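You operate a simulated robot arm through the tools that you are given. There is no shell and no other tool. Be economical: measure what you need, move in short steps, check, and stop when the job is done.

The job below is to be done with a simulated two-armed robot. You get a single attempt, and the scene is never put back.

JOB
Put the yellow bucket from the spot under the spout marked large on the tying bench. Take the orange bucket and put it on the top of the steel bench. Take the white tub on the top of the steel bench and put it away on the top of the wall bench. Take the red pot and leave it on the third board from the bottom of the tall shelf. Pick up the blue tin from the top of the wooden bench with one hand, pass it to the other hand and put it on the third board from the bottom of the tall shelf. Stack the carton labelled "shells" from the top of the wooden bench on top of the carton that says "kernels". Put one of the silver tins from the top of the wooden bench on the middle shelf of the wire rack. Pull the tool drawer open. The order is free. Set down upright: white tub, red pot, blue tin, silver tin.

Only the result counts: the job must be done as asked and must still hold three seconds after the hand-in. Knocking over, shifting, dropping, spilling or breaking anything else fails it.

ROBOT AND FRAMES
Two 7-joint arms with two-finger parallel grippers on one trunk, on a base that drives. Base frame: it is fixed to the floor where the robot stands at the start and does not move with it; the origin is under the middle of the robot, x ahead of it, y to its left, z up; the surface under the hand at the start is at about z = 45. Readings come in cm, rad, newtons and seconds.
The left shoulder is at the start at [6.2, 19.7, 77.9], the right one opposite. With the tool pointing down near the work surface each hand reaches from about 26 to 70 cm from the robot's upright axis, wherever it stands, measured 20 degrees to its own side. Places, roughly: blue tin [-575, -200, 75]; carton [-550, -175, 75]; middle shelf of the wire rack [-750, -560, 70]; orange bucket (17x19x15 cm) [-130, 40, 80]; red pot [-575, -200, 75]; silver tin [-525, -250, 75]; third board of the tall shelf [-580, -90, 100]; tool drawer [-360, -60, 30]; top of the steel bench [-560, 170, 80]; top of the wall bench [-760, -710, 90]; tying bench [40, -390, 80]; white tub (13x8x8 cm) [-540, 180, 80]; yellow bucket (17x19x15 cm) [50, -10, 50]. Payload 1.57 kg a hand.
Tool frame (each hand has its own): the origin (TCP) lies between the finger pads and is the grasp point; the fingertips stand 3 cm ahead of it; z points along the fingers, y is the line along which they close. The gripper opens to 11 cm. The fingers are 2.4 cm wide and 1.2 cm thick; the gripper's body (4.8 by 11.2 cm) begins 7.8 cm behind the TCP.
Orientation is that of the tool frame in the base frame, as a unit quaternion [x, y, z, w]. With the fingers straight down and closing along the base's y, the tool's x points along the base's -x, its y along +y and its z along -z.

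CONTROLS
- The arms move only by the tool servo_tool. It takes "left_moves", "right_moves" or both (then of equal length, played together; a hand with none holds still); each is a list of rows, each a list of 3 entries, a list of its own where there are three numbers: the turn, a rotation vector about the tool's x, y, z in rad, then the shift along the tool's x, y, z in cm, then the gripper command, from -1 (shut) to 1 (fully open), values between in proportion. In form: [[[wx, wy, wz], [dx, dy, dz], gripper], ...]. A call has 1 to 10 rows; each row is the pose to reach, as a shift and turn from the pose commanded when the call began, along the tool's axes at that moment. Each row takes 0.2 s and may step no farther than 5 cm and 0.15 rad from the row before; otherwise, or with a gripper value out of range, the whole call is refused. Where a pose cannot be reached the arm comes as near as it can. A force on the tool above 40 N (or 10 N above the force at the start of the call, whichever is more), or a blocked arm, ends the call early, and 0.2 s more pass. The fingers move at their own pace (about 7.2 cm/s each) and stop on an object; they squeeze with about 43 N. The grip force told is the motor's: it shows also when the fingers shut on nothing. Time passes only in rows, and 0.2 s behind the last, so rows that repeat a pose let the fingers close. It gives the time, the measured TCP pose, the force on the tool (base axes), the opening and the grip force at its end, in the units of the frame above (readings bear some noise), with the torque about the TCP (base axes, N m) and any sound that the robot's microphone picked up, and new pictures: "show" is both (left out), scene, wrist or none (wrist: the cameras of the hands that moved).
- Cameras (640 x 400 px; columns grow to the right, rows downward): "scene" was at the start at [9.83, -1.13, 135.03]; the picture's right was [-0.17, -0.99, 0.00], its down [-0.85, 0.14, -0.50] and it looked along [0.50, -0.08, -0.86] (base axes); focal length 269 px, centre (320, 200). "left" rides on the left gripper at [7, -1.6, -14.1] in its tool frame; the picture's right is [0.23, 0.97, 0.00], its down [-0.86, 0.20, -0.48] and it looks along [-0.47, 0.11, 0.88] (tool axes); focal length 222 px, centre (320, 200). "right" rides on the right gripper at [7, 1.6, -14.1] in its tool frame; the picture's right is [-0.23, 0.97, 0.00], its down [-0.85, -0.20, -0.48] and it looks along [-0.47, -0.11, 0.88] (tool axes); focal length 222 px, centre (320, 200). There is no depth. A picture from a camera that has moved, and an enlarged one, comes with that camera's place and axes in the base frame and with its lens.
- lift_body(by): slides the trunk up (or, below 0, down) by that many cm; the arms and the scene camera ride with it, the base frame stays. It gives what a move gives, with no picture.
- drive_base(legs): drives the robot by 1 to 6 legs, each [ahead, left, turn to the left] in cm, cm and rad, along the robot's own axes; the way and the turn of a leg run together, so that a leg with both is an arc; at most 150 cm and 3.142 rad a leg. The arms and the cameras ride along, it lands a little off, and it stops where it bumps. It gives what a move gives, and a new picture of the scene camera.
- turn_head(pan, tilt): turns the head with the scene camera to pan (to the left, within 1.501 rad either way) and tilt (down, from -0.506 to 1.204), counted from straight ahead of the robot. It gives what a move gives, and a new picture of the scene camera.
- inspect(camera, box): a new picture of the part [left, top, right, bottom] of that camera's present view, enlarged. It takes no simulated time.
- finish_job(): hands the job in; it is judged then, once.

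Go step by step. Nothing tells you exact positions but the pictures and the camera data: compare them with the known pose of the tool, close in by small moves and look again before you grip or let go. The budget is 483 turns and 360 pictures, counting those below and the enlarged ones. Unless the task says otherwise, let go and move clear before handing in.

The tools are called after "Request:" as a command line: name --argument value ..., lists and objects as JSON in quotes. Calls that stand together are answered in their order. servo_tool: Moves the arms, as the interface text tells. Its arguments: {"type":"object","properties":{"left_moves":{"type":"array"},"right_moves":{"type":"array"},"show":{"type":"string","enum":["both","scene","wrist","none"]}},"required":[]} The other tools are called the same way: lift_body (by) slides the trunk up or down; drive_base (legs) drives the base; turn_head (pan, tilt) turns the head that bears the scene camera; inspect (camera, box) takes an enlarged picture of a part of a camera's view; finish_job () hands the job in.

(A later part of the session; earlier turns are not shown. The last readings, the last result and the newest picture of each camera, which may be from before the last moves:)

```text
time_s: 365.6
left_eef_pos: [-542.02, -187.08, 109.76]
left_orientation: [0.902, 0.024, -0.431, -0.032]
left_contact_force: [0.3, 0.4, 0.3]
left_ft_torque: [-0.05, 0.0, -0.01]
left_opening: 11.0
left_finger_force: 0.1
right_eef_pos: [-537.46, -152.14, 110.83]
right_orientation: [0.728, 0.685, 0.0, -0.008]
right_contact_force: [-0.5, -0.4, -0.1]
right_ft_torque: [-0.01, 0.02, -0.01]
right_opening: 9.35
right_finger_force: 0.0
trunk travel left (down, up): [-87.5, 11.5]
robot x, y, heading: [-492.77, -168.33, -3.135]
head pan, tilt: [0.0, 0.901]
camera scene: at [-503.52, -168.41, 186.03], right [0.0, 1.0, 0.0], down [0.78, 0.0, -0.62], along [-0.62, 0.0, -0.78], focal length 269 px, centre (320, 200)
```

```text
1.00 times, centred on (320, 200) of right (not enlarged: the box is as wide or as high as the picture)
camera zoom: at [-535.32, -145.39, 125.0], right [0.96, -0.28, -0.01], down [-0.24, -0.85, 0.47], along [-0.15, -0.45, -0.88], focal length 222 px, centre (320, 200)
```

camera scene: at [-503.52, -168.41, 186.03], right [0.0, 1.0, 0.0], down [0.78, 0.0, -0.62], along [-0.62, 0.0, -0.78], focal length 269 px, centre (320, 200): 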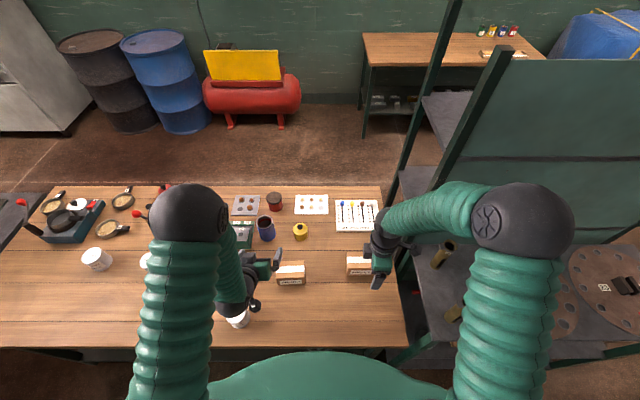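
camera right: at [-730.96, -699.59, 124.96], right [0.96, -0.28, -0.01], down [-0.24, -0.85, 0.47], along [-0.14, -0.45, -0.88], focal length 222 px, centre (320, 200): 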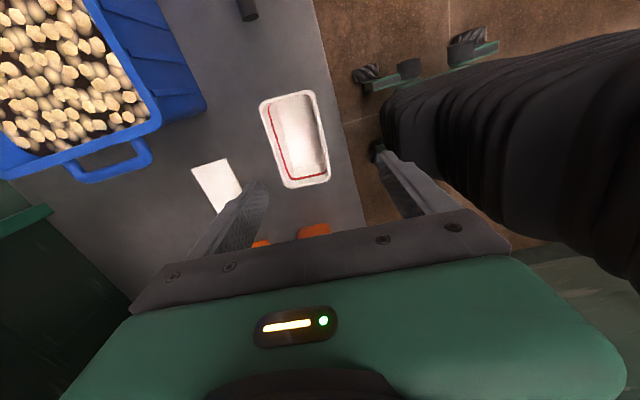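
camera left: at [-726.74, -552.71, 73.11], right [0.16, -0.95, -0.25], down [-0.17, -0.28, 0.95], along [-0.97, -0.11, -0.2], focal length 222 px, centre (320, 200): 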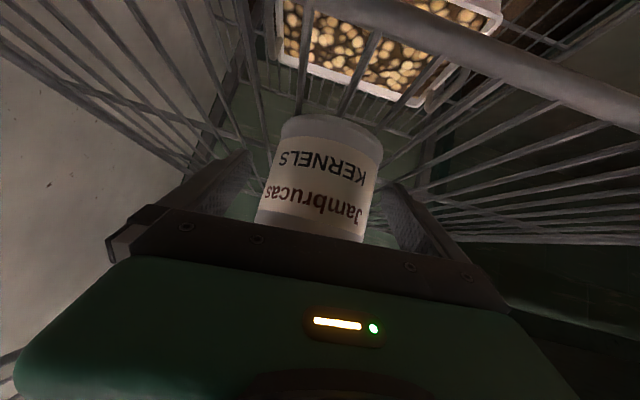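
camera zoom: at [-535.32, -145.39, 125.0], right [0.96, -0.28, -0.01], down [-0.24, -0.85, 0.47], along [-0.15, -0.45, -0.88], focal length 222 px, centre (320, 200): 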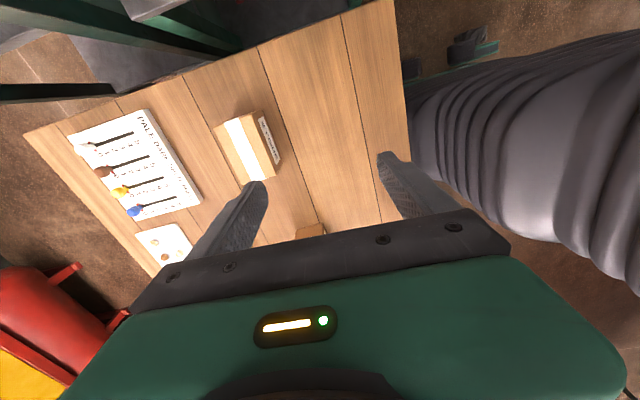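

Shells is at about [-551.5,-151.8], kernels at [-547.3,-179.6], both ~11×7×7.8 cm. I bring the right hand over the shells carton.

Request:
servo_tool --right_moves '[[[0, 0, -0.03], [-0.1, -3.5, 0], 1], [[0, 0, -0.06], [-0.2, -7, 2.5], 1], [[0, 0, -0.1], [-0.3, -10.5, 6], 1], [[0, 0, -0.14], [-0.4, -14, 9], 1], [[0, 0, -0.14], [-0.4, -14.1, 12], 1]]' --show "wrist"

```text
time_s: 366.8
left_eef_pos: [-542.06, -187.02, 109.8]
left_orientation: [0.901, 0.025, -0.431, -0.031]
left_contact_force: [-0.4, 0.5, 0.6]
left_ft_torque: [-0.03, 0.0, -0.01]
left_opening: 10.99
left_finger_force: 0.0
right_eef_pos: [-551.81, -151.4, 99.02]
right_orientation: [0.678, 0.735, 0.001, -0.008]
right_contact_force: [0.5, 0.1, -1.7]
right_ft_torque: [-0.03, 0.0, 0.02]
right_opening: 10.99
right_finger_force: 0.0
trunk travel left (down, up): [-87.5, 11.5]
robot x, y, heading: [-492.54, -168.16, -3.147]
head pan, tilt: [0.0, 0.901]
camera right: at [-550.61, -144.47, 113.1], right [0.99, -0.15, -0.01], down [-0.12, -0.87, 0.47], along [-0.08, -0.46, -0.88], focal length 222 px, centre (320, 200)
```

right: 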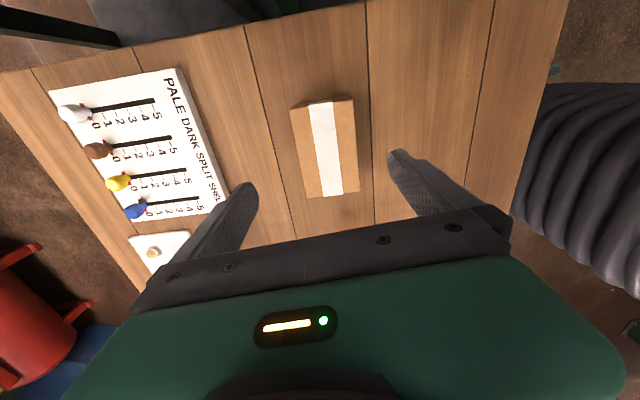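

Request:
servo_tool --right_moves '[[[0, 0, 0.05], [-0.2, 0.4, 3], 1], [[0, 0, 0.11], [-0.3, 0.7, 7], 1], [[0, 0, 0.11], [-0.3, 0.7, 11], 1], [[0, 0, 0.11], [-0.3, 0.7, 14.6], 1]]' --show "wrist"

```text
time_s: 367.8
left_eef_pos: [-541.97, -186.87, 109.79]
left_orientation: [0.902, 0.025, -0.431, -0.031]
left_contact_force: [-0.3, 0.1, 0.7]
left_ft_torque: [-0.03, -0.01, 0.0]
left_opening: 10.97
left_finger_force: 0.0
right_eef_pos: [-551.23, -151.56, 84.37]
right_orientation: [0.718, 0.696, 0.0, -0.008]
right_contact_force: [0.2, 1.2, 0.0]
right_ft_torque: [0.04, 0.0, -0.01]
right_opening: 11.01
right_finger_force: 0.1
trunk travel left (down, up): [-87.5, 11.5]
robot x, y, heading: [-492.64, -167.79, -3.136]
head pan, tilt: [0.0, 0.901]
camera right: at [-549.29, -144.73, 98.45], right [0.97, -0.26, -0.01], down [-0.22, -0.85, 0.47], along [-0.13, -0.45, -0.88], focal length 222 px, centre (320, 200)
```

right: 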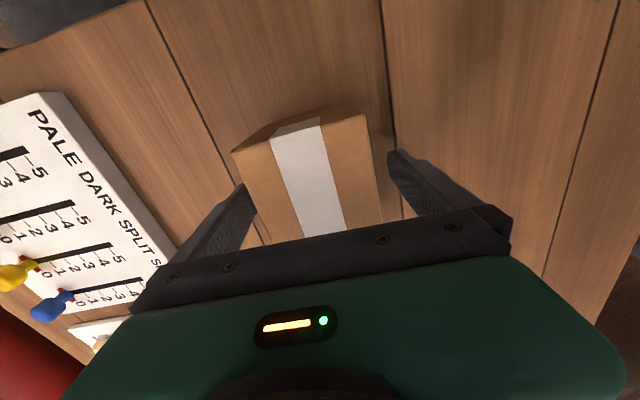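

Request:
servo_tool --right_moves '[[[0, 0, 0], [0, 0, 0], 0.5], [[0, 0, 0], [0, 0, 0], 0.2], [[0, 0, 0], [0, 0, 0], -0.3], [[0, 0, 0], [0, 0, 0], -1], [[0, 0, 0], [0, 0, 0], -1], [[0, 0, 0], [0, 0, -1], -1], [[0, 0, 0], [0, 0, -4], -1], [[0, 0, 0], [0, 0, -8], -1], [[0, 0, 0], [0, 0, -12], -1], [[0, 0, 0], [0, 0, -15], -1]]' --show "wrist"

```text
time_s: 370.0
left_eef_pos: [-542.0, -187.02, 109.9]
left_orientation: [0.901, 0.024, -0.432, -0.032]
left_contact_force: [0.9, 0.3, -0.3]
left_ft_torque: [-0.03, -0.01, 0.03]
left_opening: 11.0
left_finger_force: 0.0
right_eef_pos: [-550.98, -151.66, 99.43]
right_orientation: [0.718, 0.696, 0.0, -0.008]
right_contact_force: [0.5, 0.1, -1.5]
right_ft_torque: [0.0, 0.03, 0.03]
right_opening: 6.99
right_finger_force: 43.1
trunk travel left (down, up): [-87.5, 11.5]
robot x, y, heading: [-492.9, -168.09, -3.141]
head pan, tilt: [0.0, 0.901]
camera right: at [-548.99, -144.89, 113.57], right [0.97, -0.26, -0.01], down [-0.22, -0.85, 0.47], along [-0.13, -0.45, -0.88], focal length 222 px, centre (320, 200)
```

right: 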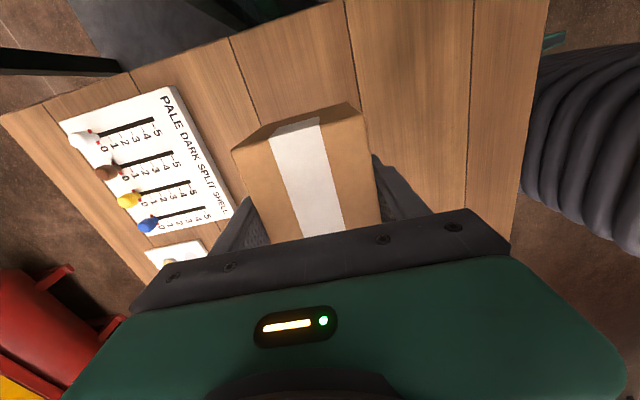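

Shells is gripped. I move the left hand aside and carry the carton to a point above kernels.

Request:
servo_tool --left_moves '[[[0, 0, 0], [-0.3, 4, 0], 1], [[0, 0, 0], [-0.6, 8, 0], 1], [[0, 0, 0], [-0.9, 12, 0], 1], [[0, 0, 0], [-1.06, 14, 0], 1]]' --show "none"

Request:
servo_tool --right_moves '[[[0, 0, 0], [-4, 0.8, -2], -1], [[0, 0, 0], [-8.5, 1.6, -3], -1], [[0, 0, 0], [-13, 2.4, -3], -1], [[0, 0, 0], [-17.5, 3.2, -3], -1], [[0, 0, 0], [-22, 4, -3], -1]]' --show "wrist"

Request:
inspect --camera "scene" --box '[220, 220, 380, 320]'

```text
time_s: 371.0
left_eef_pos: [-542.43, -201.11, 109.47]
left_orientation: [0.901, 0.025, -0.431, -0.032]
left_contact_force: [0.2, -0.4, -1.1]
left_ft_torque: [-0.02, -0.03, -0.01]
left_opening: 11.01
left_finger_force: 0.0
right_eef_pos: [-551.01, -151.82, 99.3]
right_orientation: [0.717, 0.697, 0.001, -0.008]
right_contact_force: [0.4, 0.1, -2.9]
right_ft_torque: [0.03, -0.01, 0.01]
right_opening: 6.99
right_finger_force: 43.5
trunk travel left (down, up): [-87.5, 11.5]
robot x, y, heading: [-492.53, -168.52, -3.135]
head pan, tilt: [0.0, 0.901]
```

```text
time_s: 372.2
left_eef_pos: [-542.43, -201.14, 109.61]
left_orientation: [0.901, 0.026, -0.432, -0.031]
left_contact_force: [-0.5, 0.0, 0.2]
left_ft_torque: [-0.06, -0.05, -0.02]
left_opening: 11.01
left_finger_force: 0.1
right_eef_pos: [-547.64, -174.04, 102.02]
right_orientation: [0.718, 0.696, 0.0, -0.008]
right_contact_force: [1.0, -0.5, -1.9]
right_ft_torque: [0.04, -0.03, 0.01]
right_opening: 6.99
right_finger_force: 43.2
trunk travel left (down, up): [-87.5, 11.5]
robot x, y, heading: [-492.54, -168.56, -3.141]
head pan, tilt: [0.0, 0.901]
camera right: at [-545.63, -167.31, 116.24], right [0.97, -0.26, -0.01], down [-0.22, -0.85, 0.47], along [-0.13, -0.45, -0.88], focal length 222 px, centre (320, 200)
```

right: 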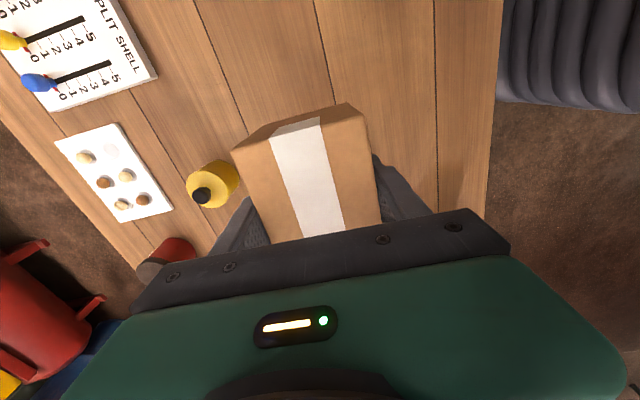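

```text
4.00 times, centred on (300, 270) of scene
camera zoom: at [-503.57, -168.63, 186.02], right [0.0, 1.0, 0.0], down [0.79, 0.0, -0.62], along [-0.62, 0.0, -0.79], focal length 1078 px, centre (400, -80)
```

zoom: 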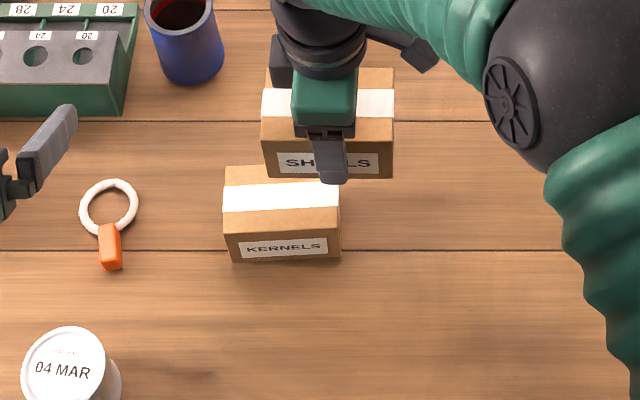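

I centre over kernels (about [-547.3,-180.0]) and lower to just above.

Request:
servo_tool --right_moves '[[[0, 0, -0.03], [-3, 0.25, 0], -1], [[0, 0, -0.07], [-6, 0.5, 0], -1], [[0, 0, -0.07], [-6, 0.5, 4], -1], [[0, 0, -0.07], [-6, 0.5, 7.5], -1]]' --show "none"

Request:
inspect --camera "scene" --box '[230, 220, 358, 300]'

```text
time_s: 373.2
left_eef_pos: [-542.59, -201.02, 109.49]
left_orientation: [0.901, 0.025, -0.431, -0.031]
left_contact_force: [-0.3, -0.3, -0.1]
left_ft_torque: [0.02, -0.03, 0.05]
left_opening: 11.0
left_finger_force: 0.2
right_eef_pos: [-547.59, -179.86, 94.46]
right_orientation: [0.693, 0.721, 0.0, -0.008]
right_contact_force: [0.5, 0.0, -2.4]
right_ft_torque: [-0.02, -0.02, 0.03]
right_opening: 6.99
right_finger_force: 42.7
trunk travel left (down, up): [-87.5, 11.5]
robot x, y, heading: [-492.37, -167.88, -3.142]
head pan, tilt: [0.0, 0.901]
```

```text
5.00 times, centred on (294, 260) of scene
camera zoom: at [-503.85, -168.53, 186.01], right [0.0, 1.0, 0.0], down [0.79, 0.0, -0.62], along [-0.62, 0.0, -0.79], focal length 1347 px, centre (450, -100)
```

zoom: 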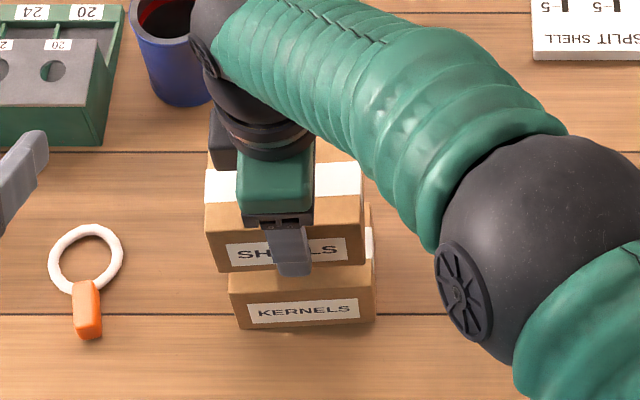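

Aligned within half a centimetre. I lower slowly to contact.

Request:
servo_tool --right_moves '[[[0, 0, 0], [0.4, 0.3, 0.5], -1], [[0, 0, 0], [0.4, 0.3, 1.0], -1], [[0, 0, 0], [0.4, 0.3, 1.4], -1], [[0, 0, 0], [0.4, 0.3, 1.8], -1], [[0, 0, 0], [0.4, 0.3, 2.1], -1]]' --show "none"

```text
time_s: 374.4
left_eef_pos: [-542.57, -201.09, 109.55]
left_orientation: [0.901, 0.025, -0.432, -0.032]
left_contact_force: [1.6, 0.9, -0.1]
left_ft_torque: [0.02, -0.01, -0.01]
left_opening: 10.97
left_finger_force: 0.0
right_eef_pos: [-547.09, -179.52, 92.32]
right_orientation: [0.693, 0.721, 0.001, -0.008]
right_contact_force: [-0.4, 1.4, -1.6]
right_ft_torque: [0.04, 0.0, -0.02]
right_opening: 6.96
right_finger_force: 42.7
trunk travel left (down, up): [-87.5, 11.5]
robot x, y, heading: [-492.7, -168.47, -3.144]
head pan, tilt: [0.0, 0.901]
```

Request:
servo_tool --right_moves '[[[0, 0, 0], [0, 0, 0.3], -1], [[0, 0, 0], [0, 0, 0.6], -1], [[0, 0, 0], [0, 0, 0.8], -1], [[0, 0, 0], [0, 0, 1.0], -1]]' --show "none"

```text
time_s: 375.4
left_eef_pos: [-542.3, -201.14, 109.8]
left_orientation: [0.901, 0.025, -0.433, -0.031]
left_contact_force: [-0.2, 0.4, 0.2]
left_ft_torque: [0.01, 0.02, 0.0]
left_opening: 11.03
left_finger_force: 0.0
right_eef_pos: [-547.25, -179.44, 91.89]
right_orientation: [0.693, 0.721, -0.002, -0.01]
right_contact_force: [-0.8, 0.7, 22.2]
right_ft_torque: [0.11, -0.81, 0.24]
right_opening: 6.97
right_finger_force: 43.3
trunk travel left (down, up): [-87.5, 11.5]
robot x, y, heading: [-492.58, -168.28, -3.14]
head pan, tilt: [0.0, 0.901]
```

Contact. I ease off a little, open, and withdraw straight up.

Request:
servo_tool --right_moves '[[[0, 0, 0], [0, 0, -0.3], -1], [[0, 0, 0], [0, 0, -0.3], 0], [[0, 0, 0], [0, 0, -0.3], 0.6], [[0, 0, 0], [0, 0, -0.3], 0.9], [[0, 0, 0], [0, 0, -0.3], 0.9], [[0, 0, 0], [0, 0, -4], 0.9], [[0, 0, 0], [0, 0, -8], 0.9], [[0, 0, 0], [0, 0, -12], 0.9], [[0, 0, 0], [0, 0, -16], 0.9]]' --show "both"

```text
time_s: 377.4
left_eef_pos: [-542.38, -201.17, 109.54]
left_orientation: [0.901, 0.024, -0.432, -0.031]
left_contact_force: [-0.9, 0.6, -0.1]
left_ft_torque: [0.0, 0.02, -0.03]
left_opening: 11.0
left_finger_force: 0.0
right_eef_pos: [-546.85, -179.68, 107.36]
right_orientation: [0.693, 0.721, 0.0, -0.008]
right_contact_force: [0.4, -0.3, 1.0]
right_ft_torque: [0.04, -0.01, 0.03]
right_opening: 10.47
right_finger_force: 0.1
trunk travel left (down, up): [-87.5, 11.5]
robot x, y, heading: [-492.53, -167.97, -3.14]
head pan, tilt: [0.0, 0.901]
camera scene: at [-503.51, -168.55, 186.03], right [0.0, 1.0, 0.0], down [0.79, 0.0, -0.62], along [-0.62, 0.0, -0.79], focal length 269 px, centre (320, 200)
camera right: at [-545.38, -172.7, 121.59], right [0.98, -0.19, -0.01], down [-0.16, -0.87, 0.47], along [-0.1, -0.46, -0.88], focal length 222 px, centre (320, 200)
```

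scene: 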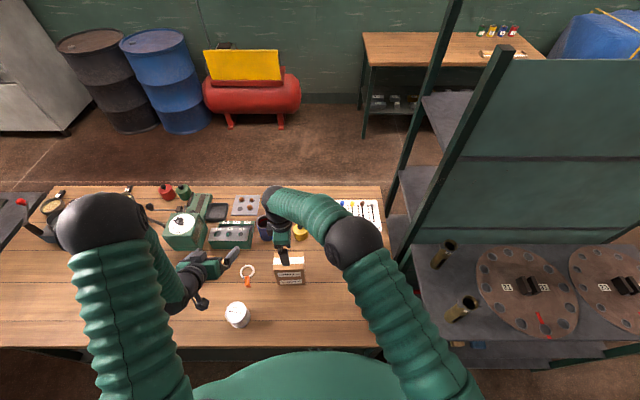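
right: 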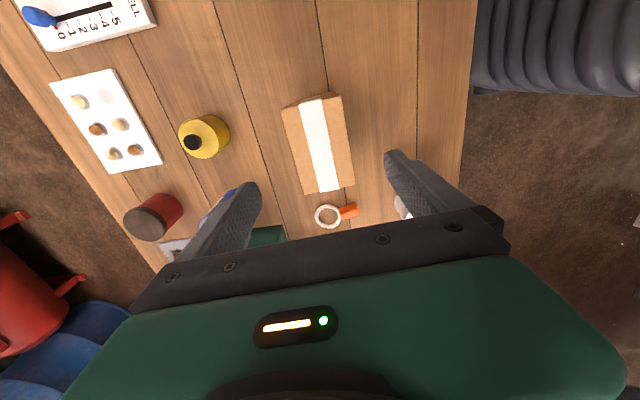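

Stacked well. The blue tin, the red pot and the shelf's open side are best reached from the west, so I drive round the north end of the shelf.

Request:
drive_base --legs '[[-44, 0, 0], [0, -93, 0], [0, -93, 0], [110, 0, 0], [108, 0, 0]]'

Request:
turn_head --pan 1.3 --tilt 0.5

```text
time_s: 399.4
left_eef_pos: [-715.76, -13.48, 109.74]
left_orientation: [0.901, 0.018, -0.432, -0.035]
left_contact_force: [0.4, -1.4, -0.4]
left_ft_torque: [0.03, 0.0, 0.03]
left_opening: 11.0
left_finger_force: 0.0
right_eef_pos: [-719.83, 8.15, 107.39]
right_orientation: [0.698, 0.716, 0.001, -0.008]
right_contact_force: [-0.2, -0.6, -0.1]
right_ft_torque: [0.02, 0.01, 0.03]
right_opening: 10.47
right_finger_force: 0.0
trunk travel left (down, up): [-87.5, 11.5]
robot x, y, heading: [-665.48, 18.54, 3.132]
head pan, tilt: [0.0, 0.901]
camera scene: at [-676.27, 18.55, 186.03], right [0.02, 1.0, 0.0], down [0.78, -0.01, -0.62], along [-0.62, 0.01, -0.78], focal length 269 px, centre (320, 200)
```

scene: 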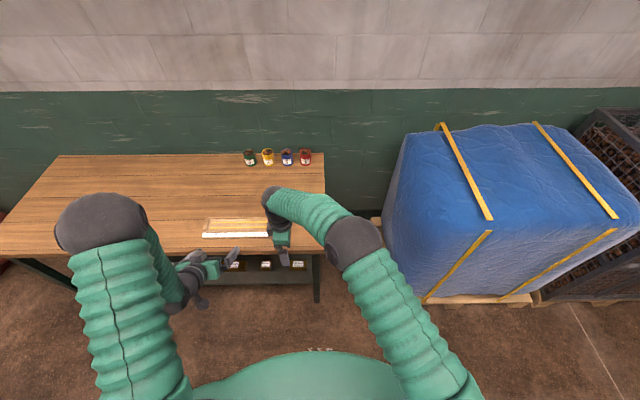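

```text
time_s: 400.8
left_eef_pos: [-715.55, -13.23, 109.66]
left_orientation: [0.901, 0.017, -0.431, -0.035]
left_contact_force: [-0.5, 0.4, 0.7]
left_ft_torque: [0.02, 0.0, 0.0]
left_opening: 10.99
left_finger_force: 0.0
right_eef_pos: [-719.79, 8.35, 107.3]
right_orientation: [0.698, 0.716, 0.0, -0.01]
right_contact_force: [0.9, 0.5, -0.4]
right_ft_torque: [-0.03, 0.0, 0.0]
right_opening: 10.45
right_finger_force: 0.0
trunk travel left (down, up): [-87.5, 11.5]
robot x, y, heading: [-665.33, 18.81, 3.122]
head pan, tilt: [1.3, 0.499]
camera scene: at [-671.49, 9.69, 189.4], right [-0.96, 0.28, 0.0], down [0.14, 0.46, -0.88], along [-0.25, -0.84, -0.48], focal length 269 px, centre (320, 200)
```

scene: 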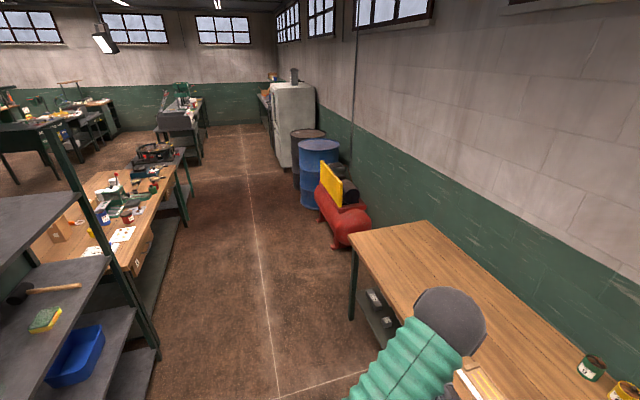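

I turn left to face east and look at the shelf from the west.

Request:
drive_base --legs '[[0, 0, 1.58]]'

Request:
turn_head --pan 0.5 --tilt 0.4

```text
time_s: 405.1
left_eef_pos: [-632.74, -31.24, 109.73]
left_orientation: [0.62, 0.653, -0.328, 0.284]
left_contact_force: [-0.5, -1.0, -0.6]
left_ft_torque: [0.02, 0.01, 0.0]
left_opening: 10.99
left_finger_force: 0.1
right_eef_pos: [-654.25, -35.66, 107.43]
right_orientation: [-0.018, 1.0, -0.006, -0.005]
right_contact_force: [0.3, -0.4, 0.5]
right_ft_torque: [-0.02, 0.01, -0.02]
right_opening: 10.44
right_finger_force: 0.0
trunk travel left (down, up): [-87.5, 11.5]
robot x, y, heading: [-665.0, 19.04, -1.576]
head pan, tilt: [1.3, 0.499]
camera scene: at [-656.37, 12.74, 189.41], right [-0.27, -0.96, 0.0], down [-0.46, 0.13, -0.88], along [0.84, -0.24, -0.48], focal length 269 px, centre (320, 200)
```

scene: 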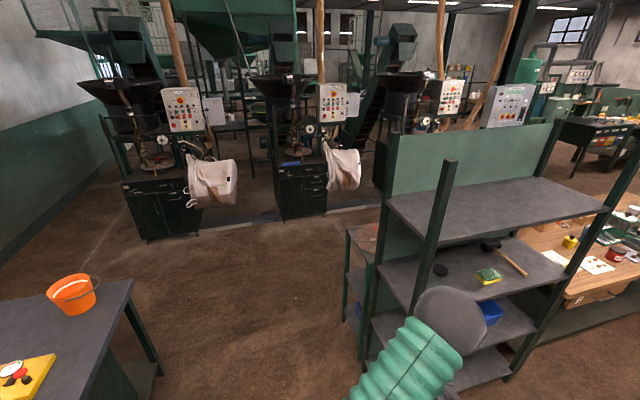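

```text
time_s: 406.2
left_eef_pos: [-632.72, -31.02, 109.82]
left_orientation: [0.621, 0.653, -0.329, 0.284]
left_contact_force: [-0.4, -0.6, -0.9]
left_ft_torque: [0.03, 0.05, 0.03]
left_opening: 11.02
left_finger_force: 0.0
right_eef_pos: [-654.28, -35.54, 107.53]
right_orientation: [-0.019, 1.0, -0.007, -0.005]
right_contact_force: [0.7, 0.7, -0.8]
right_ft_torque: [0.02, 0.0, -0.01]
right_opening: 10.45
right_finger_force: 0.1
trunk travel left (down, up): [-87.5, 11.5]
robot x, y, heading: [-665.27, 18.32, -1.577]
head pan, tilt: [0.499, 0.4]
camera scene: at [-660.66, 7.09, 190.32], right [-0.88, -0.48, 0.0], down [-0.19, 0.34, -0.92], along [0.44, -0.81, -0.39], focal length 269 px, centre (320, 200)
```

scene: 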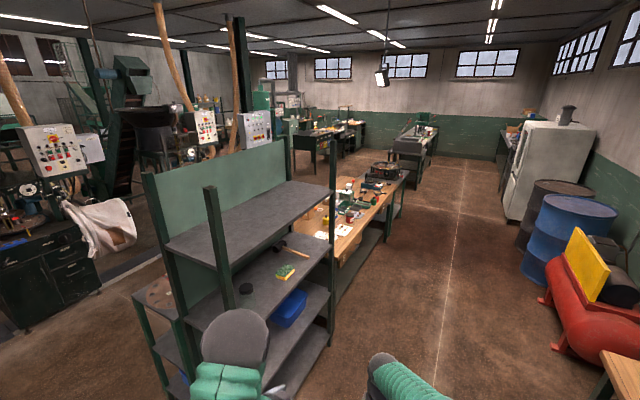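

The shelf has four boards, open to the west; the third from the bottom holds a hammer and a sponge. I turn to face it squarely.

Request:
drive_base --legs '[[0, 0, 1.575], [-10, 0, 0], [0, -100, 0]]'

Request:
turn_head --pan 0 --tilt 0.7

```text
time_s: 415.9
left_eef_pos: [-625.89, -47.91, 109.67]
left_orientation: [-0.026, 0.9, -0.031, 0.433]
left_contact_force: [-0.9, 0.3, 0.6]
left_ft_torque: [-0.04, 0.02, 0.01]
left_opening: 10.99
left_finger_force: 0.1
right_eef_pos: [-621.33, -69.36, 107.46]
right_orientation: [0.721, -0.692, 0.009, -0.001]
right_contact_force: [0.1, -0.1, -1.4]
right_ft_torque: [0.0, -0.02, 0.0]
right_opening: 10.41
right_finger_force: 0.1
trunk travel left (down, up): [-87.5, 11.5]
robot x, y, heading: [-675.5, -81.1, 0.003]
head pan, tilt: [0.499, 0.4]
camera scene: at [-663.89, -75.73, 190.3], right [0.48, -0.88, 0.0], down [-0.34, -0.19, -0.92], along [0.81, 0.44, -0.39], focal length 269 px, centre (320, 200)
```

scene: 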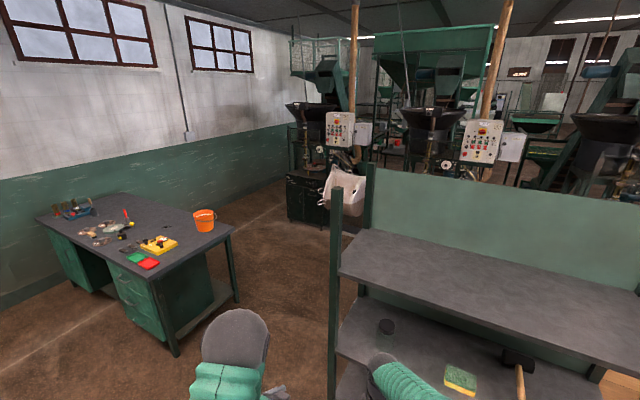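

```text
time_s: 416.9
left_eef_pos: [-626.07, -48.0, 109.75]
left_orientation: [-0.025, 0.9, -0.03, 0.434]
left_contact_force: [1.0, 0.2, 0.1]
left_ft_torque: [0.0, 0.0, 0.01]
left_opening: 11.01
left_finger_force: 0.0
right_eef_pos: [-621.41, -69.52, 107.57]
right_orientation: [0.721, -0.693, 0.009, -0.003]
right_contact_force: [0.1, 0.2, 0.2]
right_ft_torque: [-0.01, 0.01, 0.0]
right_opening: 10.46
right_finger_force: 0.0
trunk travel left (down, up): [-87.5, 11.5]
robot x, y, heading: [-675.44, -80.93, 0.002]
head pan, tilt: [0.0, 0.7]
camera scene: at [-663.55, -80.43, 187.64], right [0.0, -1.0, 0.0], down [-0.65, 0.0, -0.76], along [0.76, 0.0, -0.65], focal length 269 px, centre (320, 200)
```

scene: 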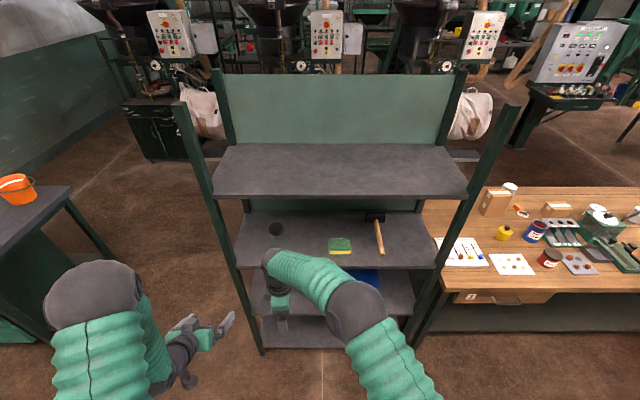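

Third board is at z≈95–100, y -45…-128, free at its front left. I first fetch the red pot with the pitched left hand; it stands near the bench's west edge at about [-585,-190].

Request:
drive_base --legs '[[0, -128, 0]]'

Request:
lift_body --by -15

Request:
servo_tool --left_moves '[[[0, 0, 0], [0.3, -4, 0], 1], [[0, 0, 0], [0.6, -8, 0], 1], [[0, 0, 0], [1.0, -13, 0], 1]]' --show "scene"

```text
time_s: 423.3
left_eef_pos: [-626.03, -176.1, 109.72]
left_orientation: [-0.023, 0.9, -0.032, 0.433]
left_contact_force: [-0.1, 0.8, 0.4]
left_ft_torque: [-0.03, 0.01, -0.01]
left_opening: 10.99
left_finger_force: 0.0
right_eef_pos: [-621.72, -197.58, 107.5]
right_orientation: [0.72, -0.694, 0.009, -0.001]
right_contact_force: [0.8, 0.6, -0.8]
right_ft_torque: [-0.01, -0.01, 0.0]
right_opening: 10.44
right_finger_force: 0.1
trunk travel left (down, up): [-87.5, 11.5]
robot x, y, heading: [-675.61, -208.52, -0.004]
head pan, tilt: [0.0, 0.7]
camera scene: at [-663.72, -208.12, 187.63], right [0.0, -1.0, 0.0], down [-0.65, 0.0, -0.76], along [0.76, -0.01, -0.65], focal length 269 px, centre (320, 200)
```

scene: 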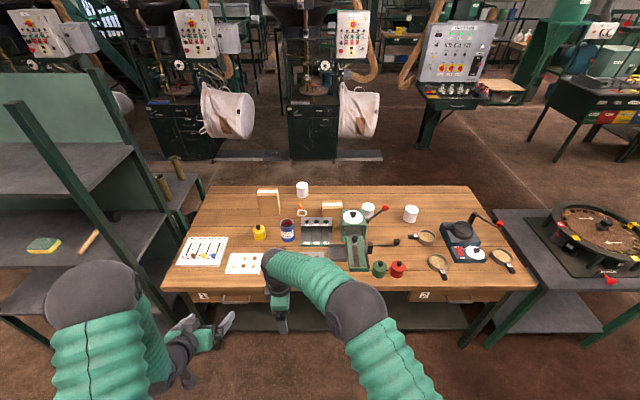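

```text
time_s: 425.1
left_eef_pos: [-626.26, -176.34, 94.95]
left_orientation: [-0.022, 0.9, -0.031, 0.435]
left_contact_force: [0.1, -0.1, -0.3]
left_ft_torque: [0.01, -0.02, 0.01]
left_opening: 10.99
left_finger_force: 0.1
right_eef_pos: [-621.71, -197.73, 92.67]
right_orientation: [0.72, -0.694, 0.01, -0.003]
right_contact_force: [0.6, 0.6, -0.8]
right_ft_torque: [0.02, 0.0, -0.01]
right_opening: 10.44
right_finger_force: 0.0
trunk travel left (down, up): [-72.5, 26.5]
robot x, y, heading: [-675.54, -208.76, -0.003]
head pan, tilt: [0.0, 0.7]
```

```text
refused: row 3 steps farther than a row can; nothing moved
```

Request:
servo_tool --left_moves '[[[0, 0, 0], [0.2, -3, 0], 1], [[0, 0, 0], [0.4, -6, 0], 1], [[0, 0, 0], [0.6, -9, 0], 1], [[0, 0, 0], [0.8, -11, 0], 1], [[0, 0, 0], [1.0, -13, 0], 1]]' --right_moves '[[[0, 0, 0], [4, 0, -2], 1], [[0, 0, 0], [8, 0, -4], 1], [[0, 0, 0], [12, 0, -6], 1], [[0, 0, 0], [16, 0, -8], 1], [[0, 0, 0], [20, 0, -10], 1]]' --show "scene"

```text
time_s: 426.3
left_eef_pos: [-626.71, -189.6, 95.23]
left_orientation: [-0.022, 0.9, -0.03, 0.435]
left_contact_force: [-0.1, -0.2, 0.1]
left_ft_torque: [0.03, -0.01, 0.01]
left_opening: 11.01
left_finger_force: 0.0
right_eef_pos: [-621.17, -218.02, 102.89]
right_orientation: [0.72, -0.694, 0.009, -0.003]
right_contact_force: [-0.4, -0.5, -0.9]
right_ft_torque: [0.02, -0.02, 0.01]
right_opening: 10.99
right_finger_force: 0.1
trunk travel left (down, up): [-72.5, 26.5]
robot x, y, heading: [-675.63, -208.97, -0.003]
head pan, tilt: [0.0, 0.7]
camera scene: at [-663.88, -209.04, 172.64], right [0.0, -1.0, 0.0], down [-0.65, 0.0, -0.76], along [0.76, 0.0, -0.65], focal length 269 px, centre (320, 200)
```

scene: 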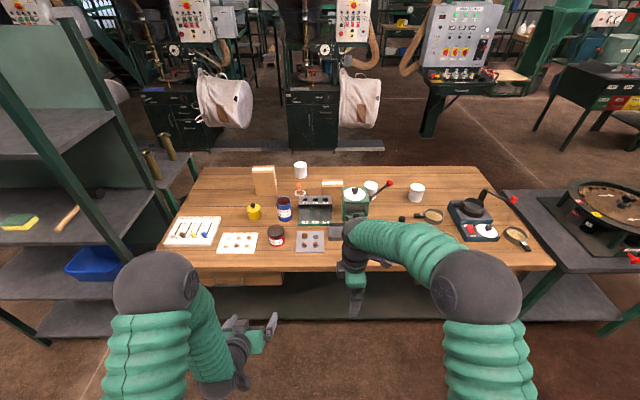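

Request:
inspect --camera "scene" --box '[230, 180, 326, 260]'

Request:
inspect --camera "left" --box '[0, 0, 640, 400]'

```text
5.00 times, centred on (278, 220) of scene
camera zoom: at [-663.88, -209.04, 172.64], right [0.0, -1.0, 0.0], down [-0.65, 0.0, -0.76], along [0.76, 0.0, -0.65], focal length 1347 px, centre (530, 100)
```

zoom: 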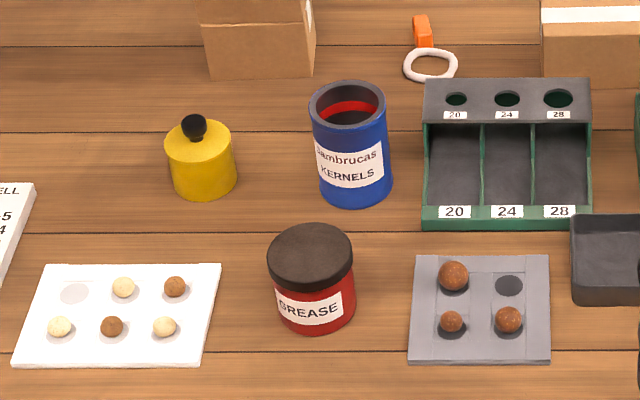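

```text
1.00 times, centred on (320, 200) of left (not enlarged: the box is as wide or as high as the picture)
camera zoom: at [-642.11, -191.12, 98.66], right [-0.15, 0.96, -0.25], down [0.15, 0.27, 0.95], along [0.98, 0.11, -0.19], focal length 222 px, centre (320, 200)
```

zoom: 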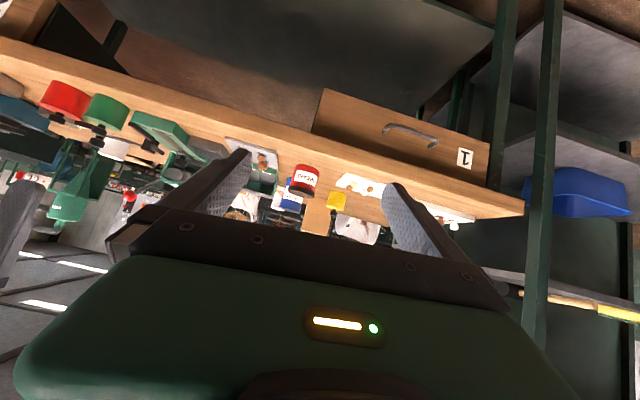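

The pot reads "GREASE"; it stands at about [-582.3,-190.2], 7 cm wide and high. I drive to the pre-grasp pose.

Request:
drive_base --legs '[[34, 0, 0]]'

Request:
servo_tool --left_moves '[[[0, 0, 0], [1.5, 0.1, 1.1], 1], [[0, 0, 0], [2.9, 0.2, 2.3], 1]]' --show "wrist"

```text
time_s: 428.5
left_eef_pos: [-592.65, -189.31, 95.38]
left_orientation: [-0.024, 0.9, -0.03, 0.434]
left_contact_force: [1.1, -0.4, -0.8]
left_ft_torque: [0.02, -0.01, -0.04]
left_opening: 11.01
left_finger_force: 0.2
right_eef_pos: [-586.85, -217.89, 102.84]
right_orientation: [0.721, -0.693, 0.01, -0.002]
right_contact_force: [0.8, -0.4, 0.2]
right_ft_torque: [0.0, -0.05, 0.0]
right_opening: 11.02
right_finger_force: 0.1
trunk travel left (down, up): [-72.5, 26.5]
robot x, y, heading: [-641.54, -209.1, -0.005]
head pan, tilt: [0.0, 0.7]
camera scene: at [-629.79, -208.77, 172.66], right [0.0, -1.0, 0.0], down [-0.64, 0.0, -0.76], along [0.76, 0.0, -0.64], focal length 269 px, centre (320, 200)
```

scene: 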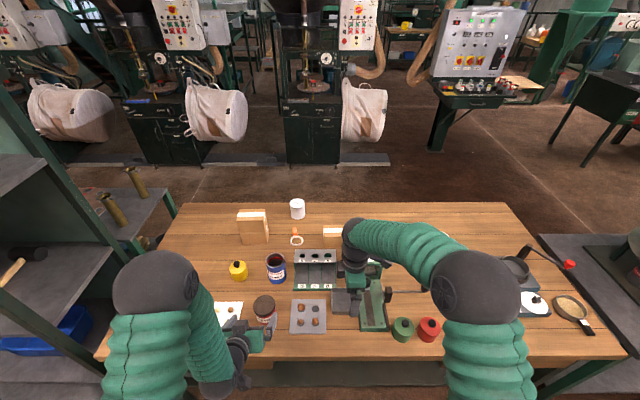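

```text
time_s: 429.1
left_eef_pos: [-592.4, -189.33, 91.58]
left_orientation: [-0.025, 0.9, -0.03, 0.435]
left_contact_force: [0.3, -0.2, -0.1]
left_ft_torque: [0.01, 0.02, 0.0]
left_opening: 10.99
left_finger_force: 0.0
right_eef_pos: [-587.02, -217.92, 102.96]
right_orientation: [0.721, -0.693, 0.009, -0.002]
right_contact_force: [-0.7, -0.6, 0.8]
right_ft_torque: [-0.02, 0.02, 0.01]
right_opening: 11.01
right_finger_force: 0.1
trunk travel left (down, up): [-72.5, 26.5]
robot x, y, heading: [-641.27, -208.75, -0.005]
head pan, tilt: [0.0, 0.7]
camera left: at [-607.86, -191.02, 94.93], right [-0.16, 0.96, -0.25], down [0.15, 0.27, 0.95], along [0.98, 0.11, -0.19], focal length 222 px, centre (320, 200)
```

left: 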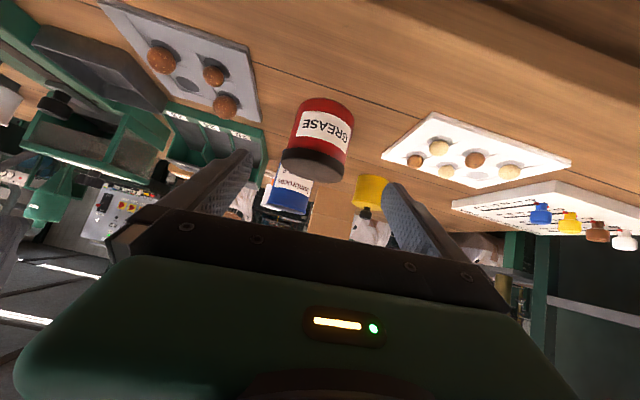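

The pot is lined up; I narrow the opening a little because of the trays alongside and advance.

Request:
servo_tool --left_moves '[[[0, 0, 0], [0, -0.2, 3], 0.75], [[0, 0, 0], [0.1, -0.3, 6.5], 0.75], [[0, 0, 0], [0.1, -0.3, 9.5], 0.75], [[0, 0, 0], [0.15, -0.37, 12.1], 0.75]]' --show "wrist"

```text
time_s: 430.1
left_eef_pos: [-583.11, -190.17, 83.96]
left_orientation: [-0.023, 0.9, -0.031, 0.435]
left_contact_force: [0.4, 0.1, 0.6]
left_ft_torque: [-0.01, 0.01, 0.0]
left_opening: 9.64
left_finger_force: 0.1
right_eef_pos: [-586.92, -217.94, 102.83]
right_orientation: [0.721, -0.693, 0.009, -0.003]
right_contact_force: [-0.8, 0.1, 0.3]
right_ft_torque: [-0.01, 0.02, 0.01]
right_opening: 11.01
right_finger_force: 0.0
trunk travel left (down, up): [-72.5, 26.5]
robot x, y, heading: [-641.65, -208.73, 0.001]
head pan, tilt: [0.0, 0.7]
camera left: at [-598.46, -191.78, 87.29], right [-0.16, 0.96, -0.25], down [0.15, 0.27, 0.95], along [0.98, 0.11, -0.19], focal length 222 px, centre (320, 200)
```

left: 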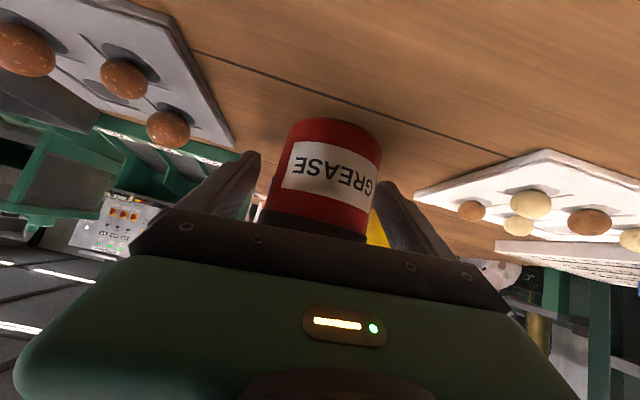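

Request:
servo_tool --left_moves '[[[0, 0, 0], [0, 0, 0], 0.5], [[0, 0, 0], [0, 0, 0], 0.3], [[0, 0, 0], [0, 0, 0], 0.1], [[0, 0, 0], [0, 0, 0], -0.4], [[0, 0, 0], [0, 0, 0], -1], [[0, 0, 0], [0, 0, 0], -1], [[0, 0, 0], [-0.8, -0.07, -0.62], -1], [[0, 0, 0], [-2.4, -0.2, -1.9], -1], [[0, 0, 0], [-4.7, -0.4, -3.7], -1], [[0, 0, 0], [-7.8, -0.7, -6.2], -1]]' --show "wrist"

```text
time_s: 432.3
left_eef_pos: [-583.15, -190.17, 93.94]
left_orientation: [-0.023, 0.9, -0.03, 0.434]
left_contact_force: [-0.1, -0.2, -1.7]
left_ft_torque: [0.01, 0.01, 0.01]
left_opening: 7.08
left_finger_force: 43.4
right_eef_pos: [-586.97, -217.88, 103.01]
right_orientation: [0.72, -0.693, 0.01, -0.004]
right_contact_force: [0.0, 0.1, -0.7]
right_ft_torque: [-0.01, -0.03, 0.0]
right_opening: 10.98
right_finger_force: 0.0
trunk travel left (down, up): [-72.5, 26.5]
robot x, y, heading: [-641.46, -208.84, -0.0]
head pan, tilt: [0.0, 0.7]
camera left: at [-598.63, -191.71, 97.4], right [-0.16, 0.96, -0.25], down [0.15, 0.27, 0.95], along [0.98, 0.11, -0.19], focal length 222 px, centre (320, 200)
```

left: 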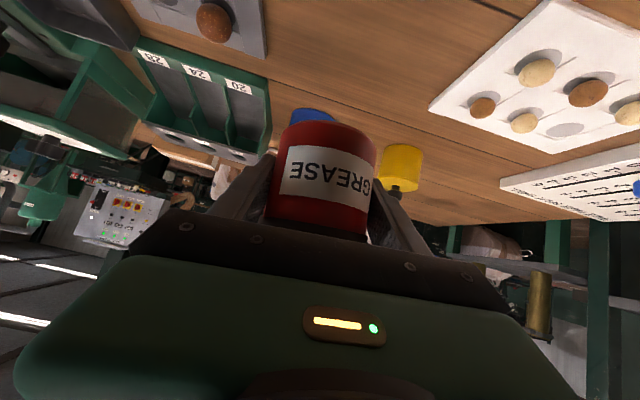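

The red pot is held. I back off, go back to the shelf and raise the trunk.

Request:
drive_base --legs '[[-38, 0, 0], [0, 133, 0]]'

Request:
lift_body --by 16

Request:
drive_base --legs '[[16, 0, 0]]'

Request:
inspect --camera "left" --box '[0, 0, 640, 400]'

```text
time_s: 441.0
left_eef_pos: [-620.62, -56.88, 93.87]
left_orientation: [-0.02, 0.9, -0.032, 0.434]
left_contact_force: [0.0, 0.5, -2.4]
left_ft_torque: [-0.01, 0.04, 0.03]
left_opening: 7.04
left_finger_force: 42.8
right_eef_pos: [-624.62, -84.66, 103.01]
right_orientation: [0.719, -0.695, 0.008, -0.003]
right_contact_force: [-0.1, 0.2, 0.5]
right_ft_torque: [0.03, -0.02, 0.0]
right_opening: 10.99
right_finger_force: 0.0
trunk travel left (down, up): [-72.5, 26.5]
robot x, y, heading: [-678.92, -74.75, -0.006]
head pan, tilt: [0.0, 0.7]
camera scene: at [-667.03, -75.45, 172.63], right [-0.01, -1.0, 0.0], down [-0.65, 0.01, -0.76], along [0.76, 0.0, -0.65], focal length 269 px, centre (320, 200)
```

scene: 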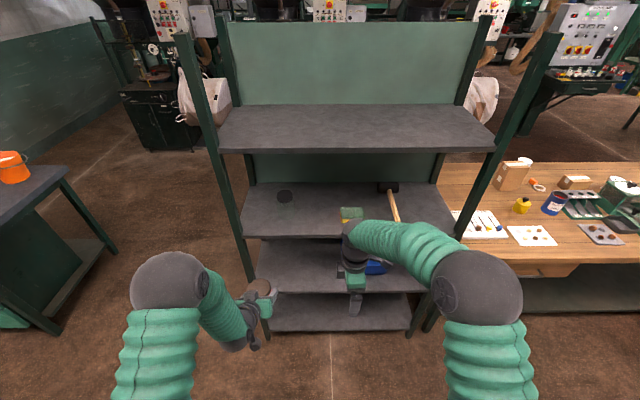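

```text
time_s: 442.9
left_eef_pos: [-620.7, -56.79, 110.04]
left_orientation: [-0.02, 0.9, -0.033, 0.435]
left_contact_force: [0.7, 0.4, -1.8]
left_ft_torque: [0.01, 0.01, -0.01]
left_opening: 7.07
left_finger_force: 43.0
right_eef_pos: [-624.8, -84.46, 118.98]
right_orientation: [0.718, -0.696, 0.011, -0.003]
right_contact_force: [0.0, -0.2, 0.7]
right_ft_torque: [0.01, -0.03, -0.01]
right_opening: 11.0
right_finger_force: 0.2
trunk travel left (down, up): [-88.5, 10.5]
robot x, y, heading: [-678.88, -74.89, -0.003]
head pan, tilt: [0.0, 0.7]
```

```text
time_s: 444.3
left_eef_pos: [-605.14, -56.73, 110.18]
left_orientation: [-0.021, 0.899, -0.031, 0.437]
left_contact_force: [-0.1, -0.1, -2.5]
left_ft_torque: [-0.03, -0.02, 0.0]
left_opening: 7.06
left_finger_force: 42.9
right_eef_pos: [-609.18, -84.48, 119.28]
right_orientation: [0.72, -0.694, 0.011, -0.005]
right_contact_force: [0.6, 0.3, -0.6]
right_ft_torque: [0.01, 0.03, 0.02]
right_opening: 11.02
right_finger_force: 0.0
trunk travel left (down, up): [-88.5, 10.5]
robot x, y, heading: [-663.1, -75.23, -0.006]
head pan, tilt: [0.0, 0.7]
camera scene: at [-651.62, -75.28, 188.68], right [-0.01, -1.0, 0.0], down [-0.64, 0.0, -0.77], along [0.77, 0.0, -0.64], focal length 269 px, centre (320, 200)
```

scene: 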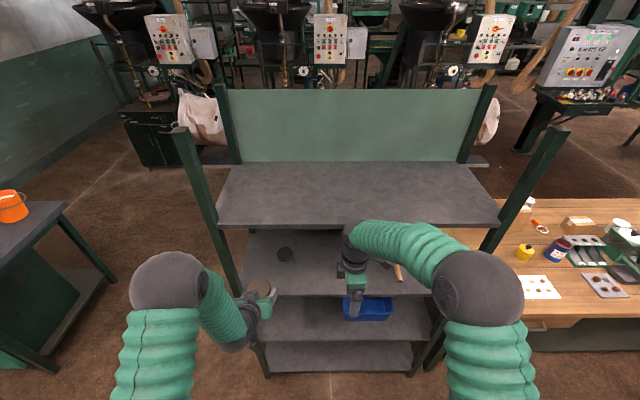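

```text
1.00 times, centred on (320, 200) of left (not enlarged: the box is as wide or as high as the picture)
camera zoom: at [-620.51, -58.27, 113.54], right [-0.15, 0.96, -0.25], down [0.15, 0.27, 0.95], along [0.98, 0.11, -0.19], focal length 222 px, centre (320, 200)
```

zoom: 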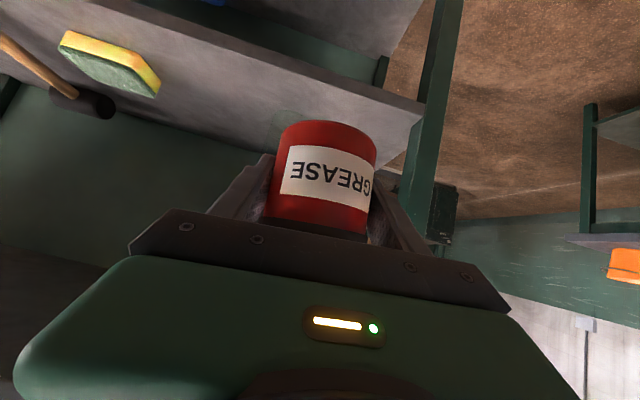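

The board top is at z≈97 and its front at x≈-598.5. I lower a bit and drive the pot in.

Request:
lift_body --by -5.5

Request:
drive_base --legs '[[15, 0, 0]]'

Request:
inspect --camera "left" --box '[0, 0, 640, 400]'

```text
time_s: 445.2
left_eef_pos: [-604.71, -56.75, 104.55]
left_orientation: [-0.022, 0.899, -0.031, 0.436]
left_contact_force: [0.1, -0.1, -2.6]
left_ft_torque: [-0.01, -0.03, -0.01]
left_opening: 7.07
left_finger_force: 42.8
right_eef_pos: [-608.77, -84.44, 113.47]
right_orientation: [0.719, -0.695, 0.01, -0.003]
right_contact_force: [0.4, 0.2, 0.0]
right_ft_torque: [0.02, 0.02, -0.05]
right_opening: 10.98
right_finger_force: 0.1
trunk travel left (down, up): [-83.0, 16.0]
robot x, y, heading: [-662.93, -75.41, -0.002]
head pan, tilt: [0.0, 0.7]
```

```text
time_s: 446.4
left_eef_pos: [-594.71, -57.13, 104.86]
left_orientation: [-0.02, 0.899, -0.031, 0.437]
left_contact_force: [0.9, 0.1, -1.8]
left_ft_torque: [-0.01, -0.03, 0.01]
left_opening: 7.05
left_finger_force: 43.3
right_eef_pos: [-599.97, -84.82, 113.11]
right_orientation: [0.721, -0.693, 0.005, 0.005]
right_contact_force: [0.0, -0.6, 0.3]
right_ft_torque: [-0.03, -0.01, 0.01]
right_opening: 10.97
right_finger_force: 0.0
trunk travel left (down, up): [-83.0, 16.0]
robot x, y, heading: [-652.91, -75.36, -0.007]
head pan, tilt: [0.0, 0.7]
stopped in leg 1: the robot was blocked; the commanded pose is now the measured one
camera scene: at [-641.49, -75.62, 183.2], right [-0.01, -1.0, 0.0], down [-0.64, 0.01, -0.77], along [0.77, -0.01, -0.64], focal length 269 px, centre (320, 200)
```

scene: 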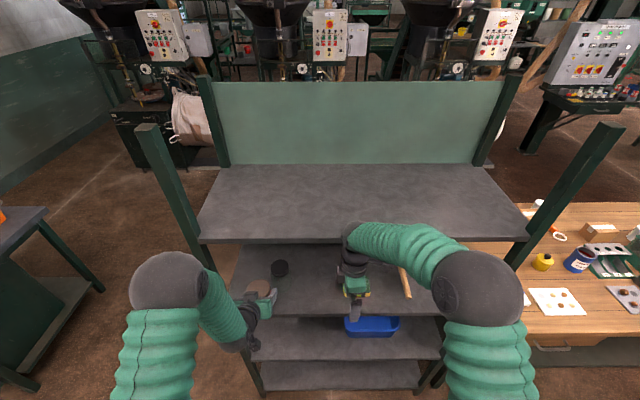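

```text
1.00 times, centred on (320, 200) of left (not enlarged: the box is as wide or as high as the picture)
camera zoom: at [-610.22, -58.53, 108.14], right [-0.15, 0.96, -0.25], down [0.15, 0.27, 0.95], along [0.98, 0.1, -0.18], focal length 222 px, centre (320, 200)
```

zoom: 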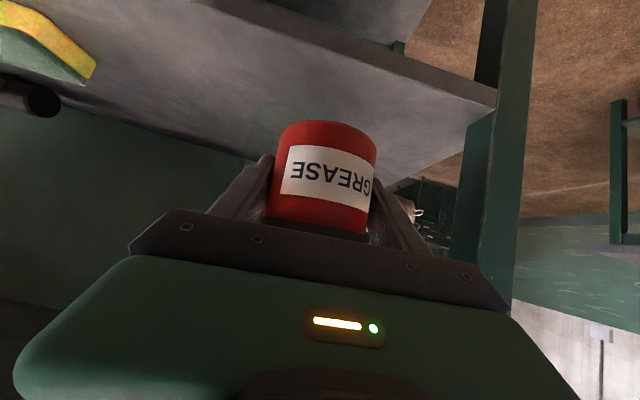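

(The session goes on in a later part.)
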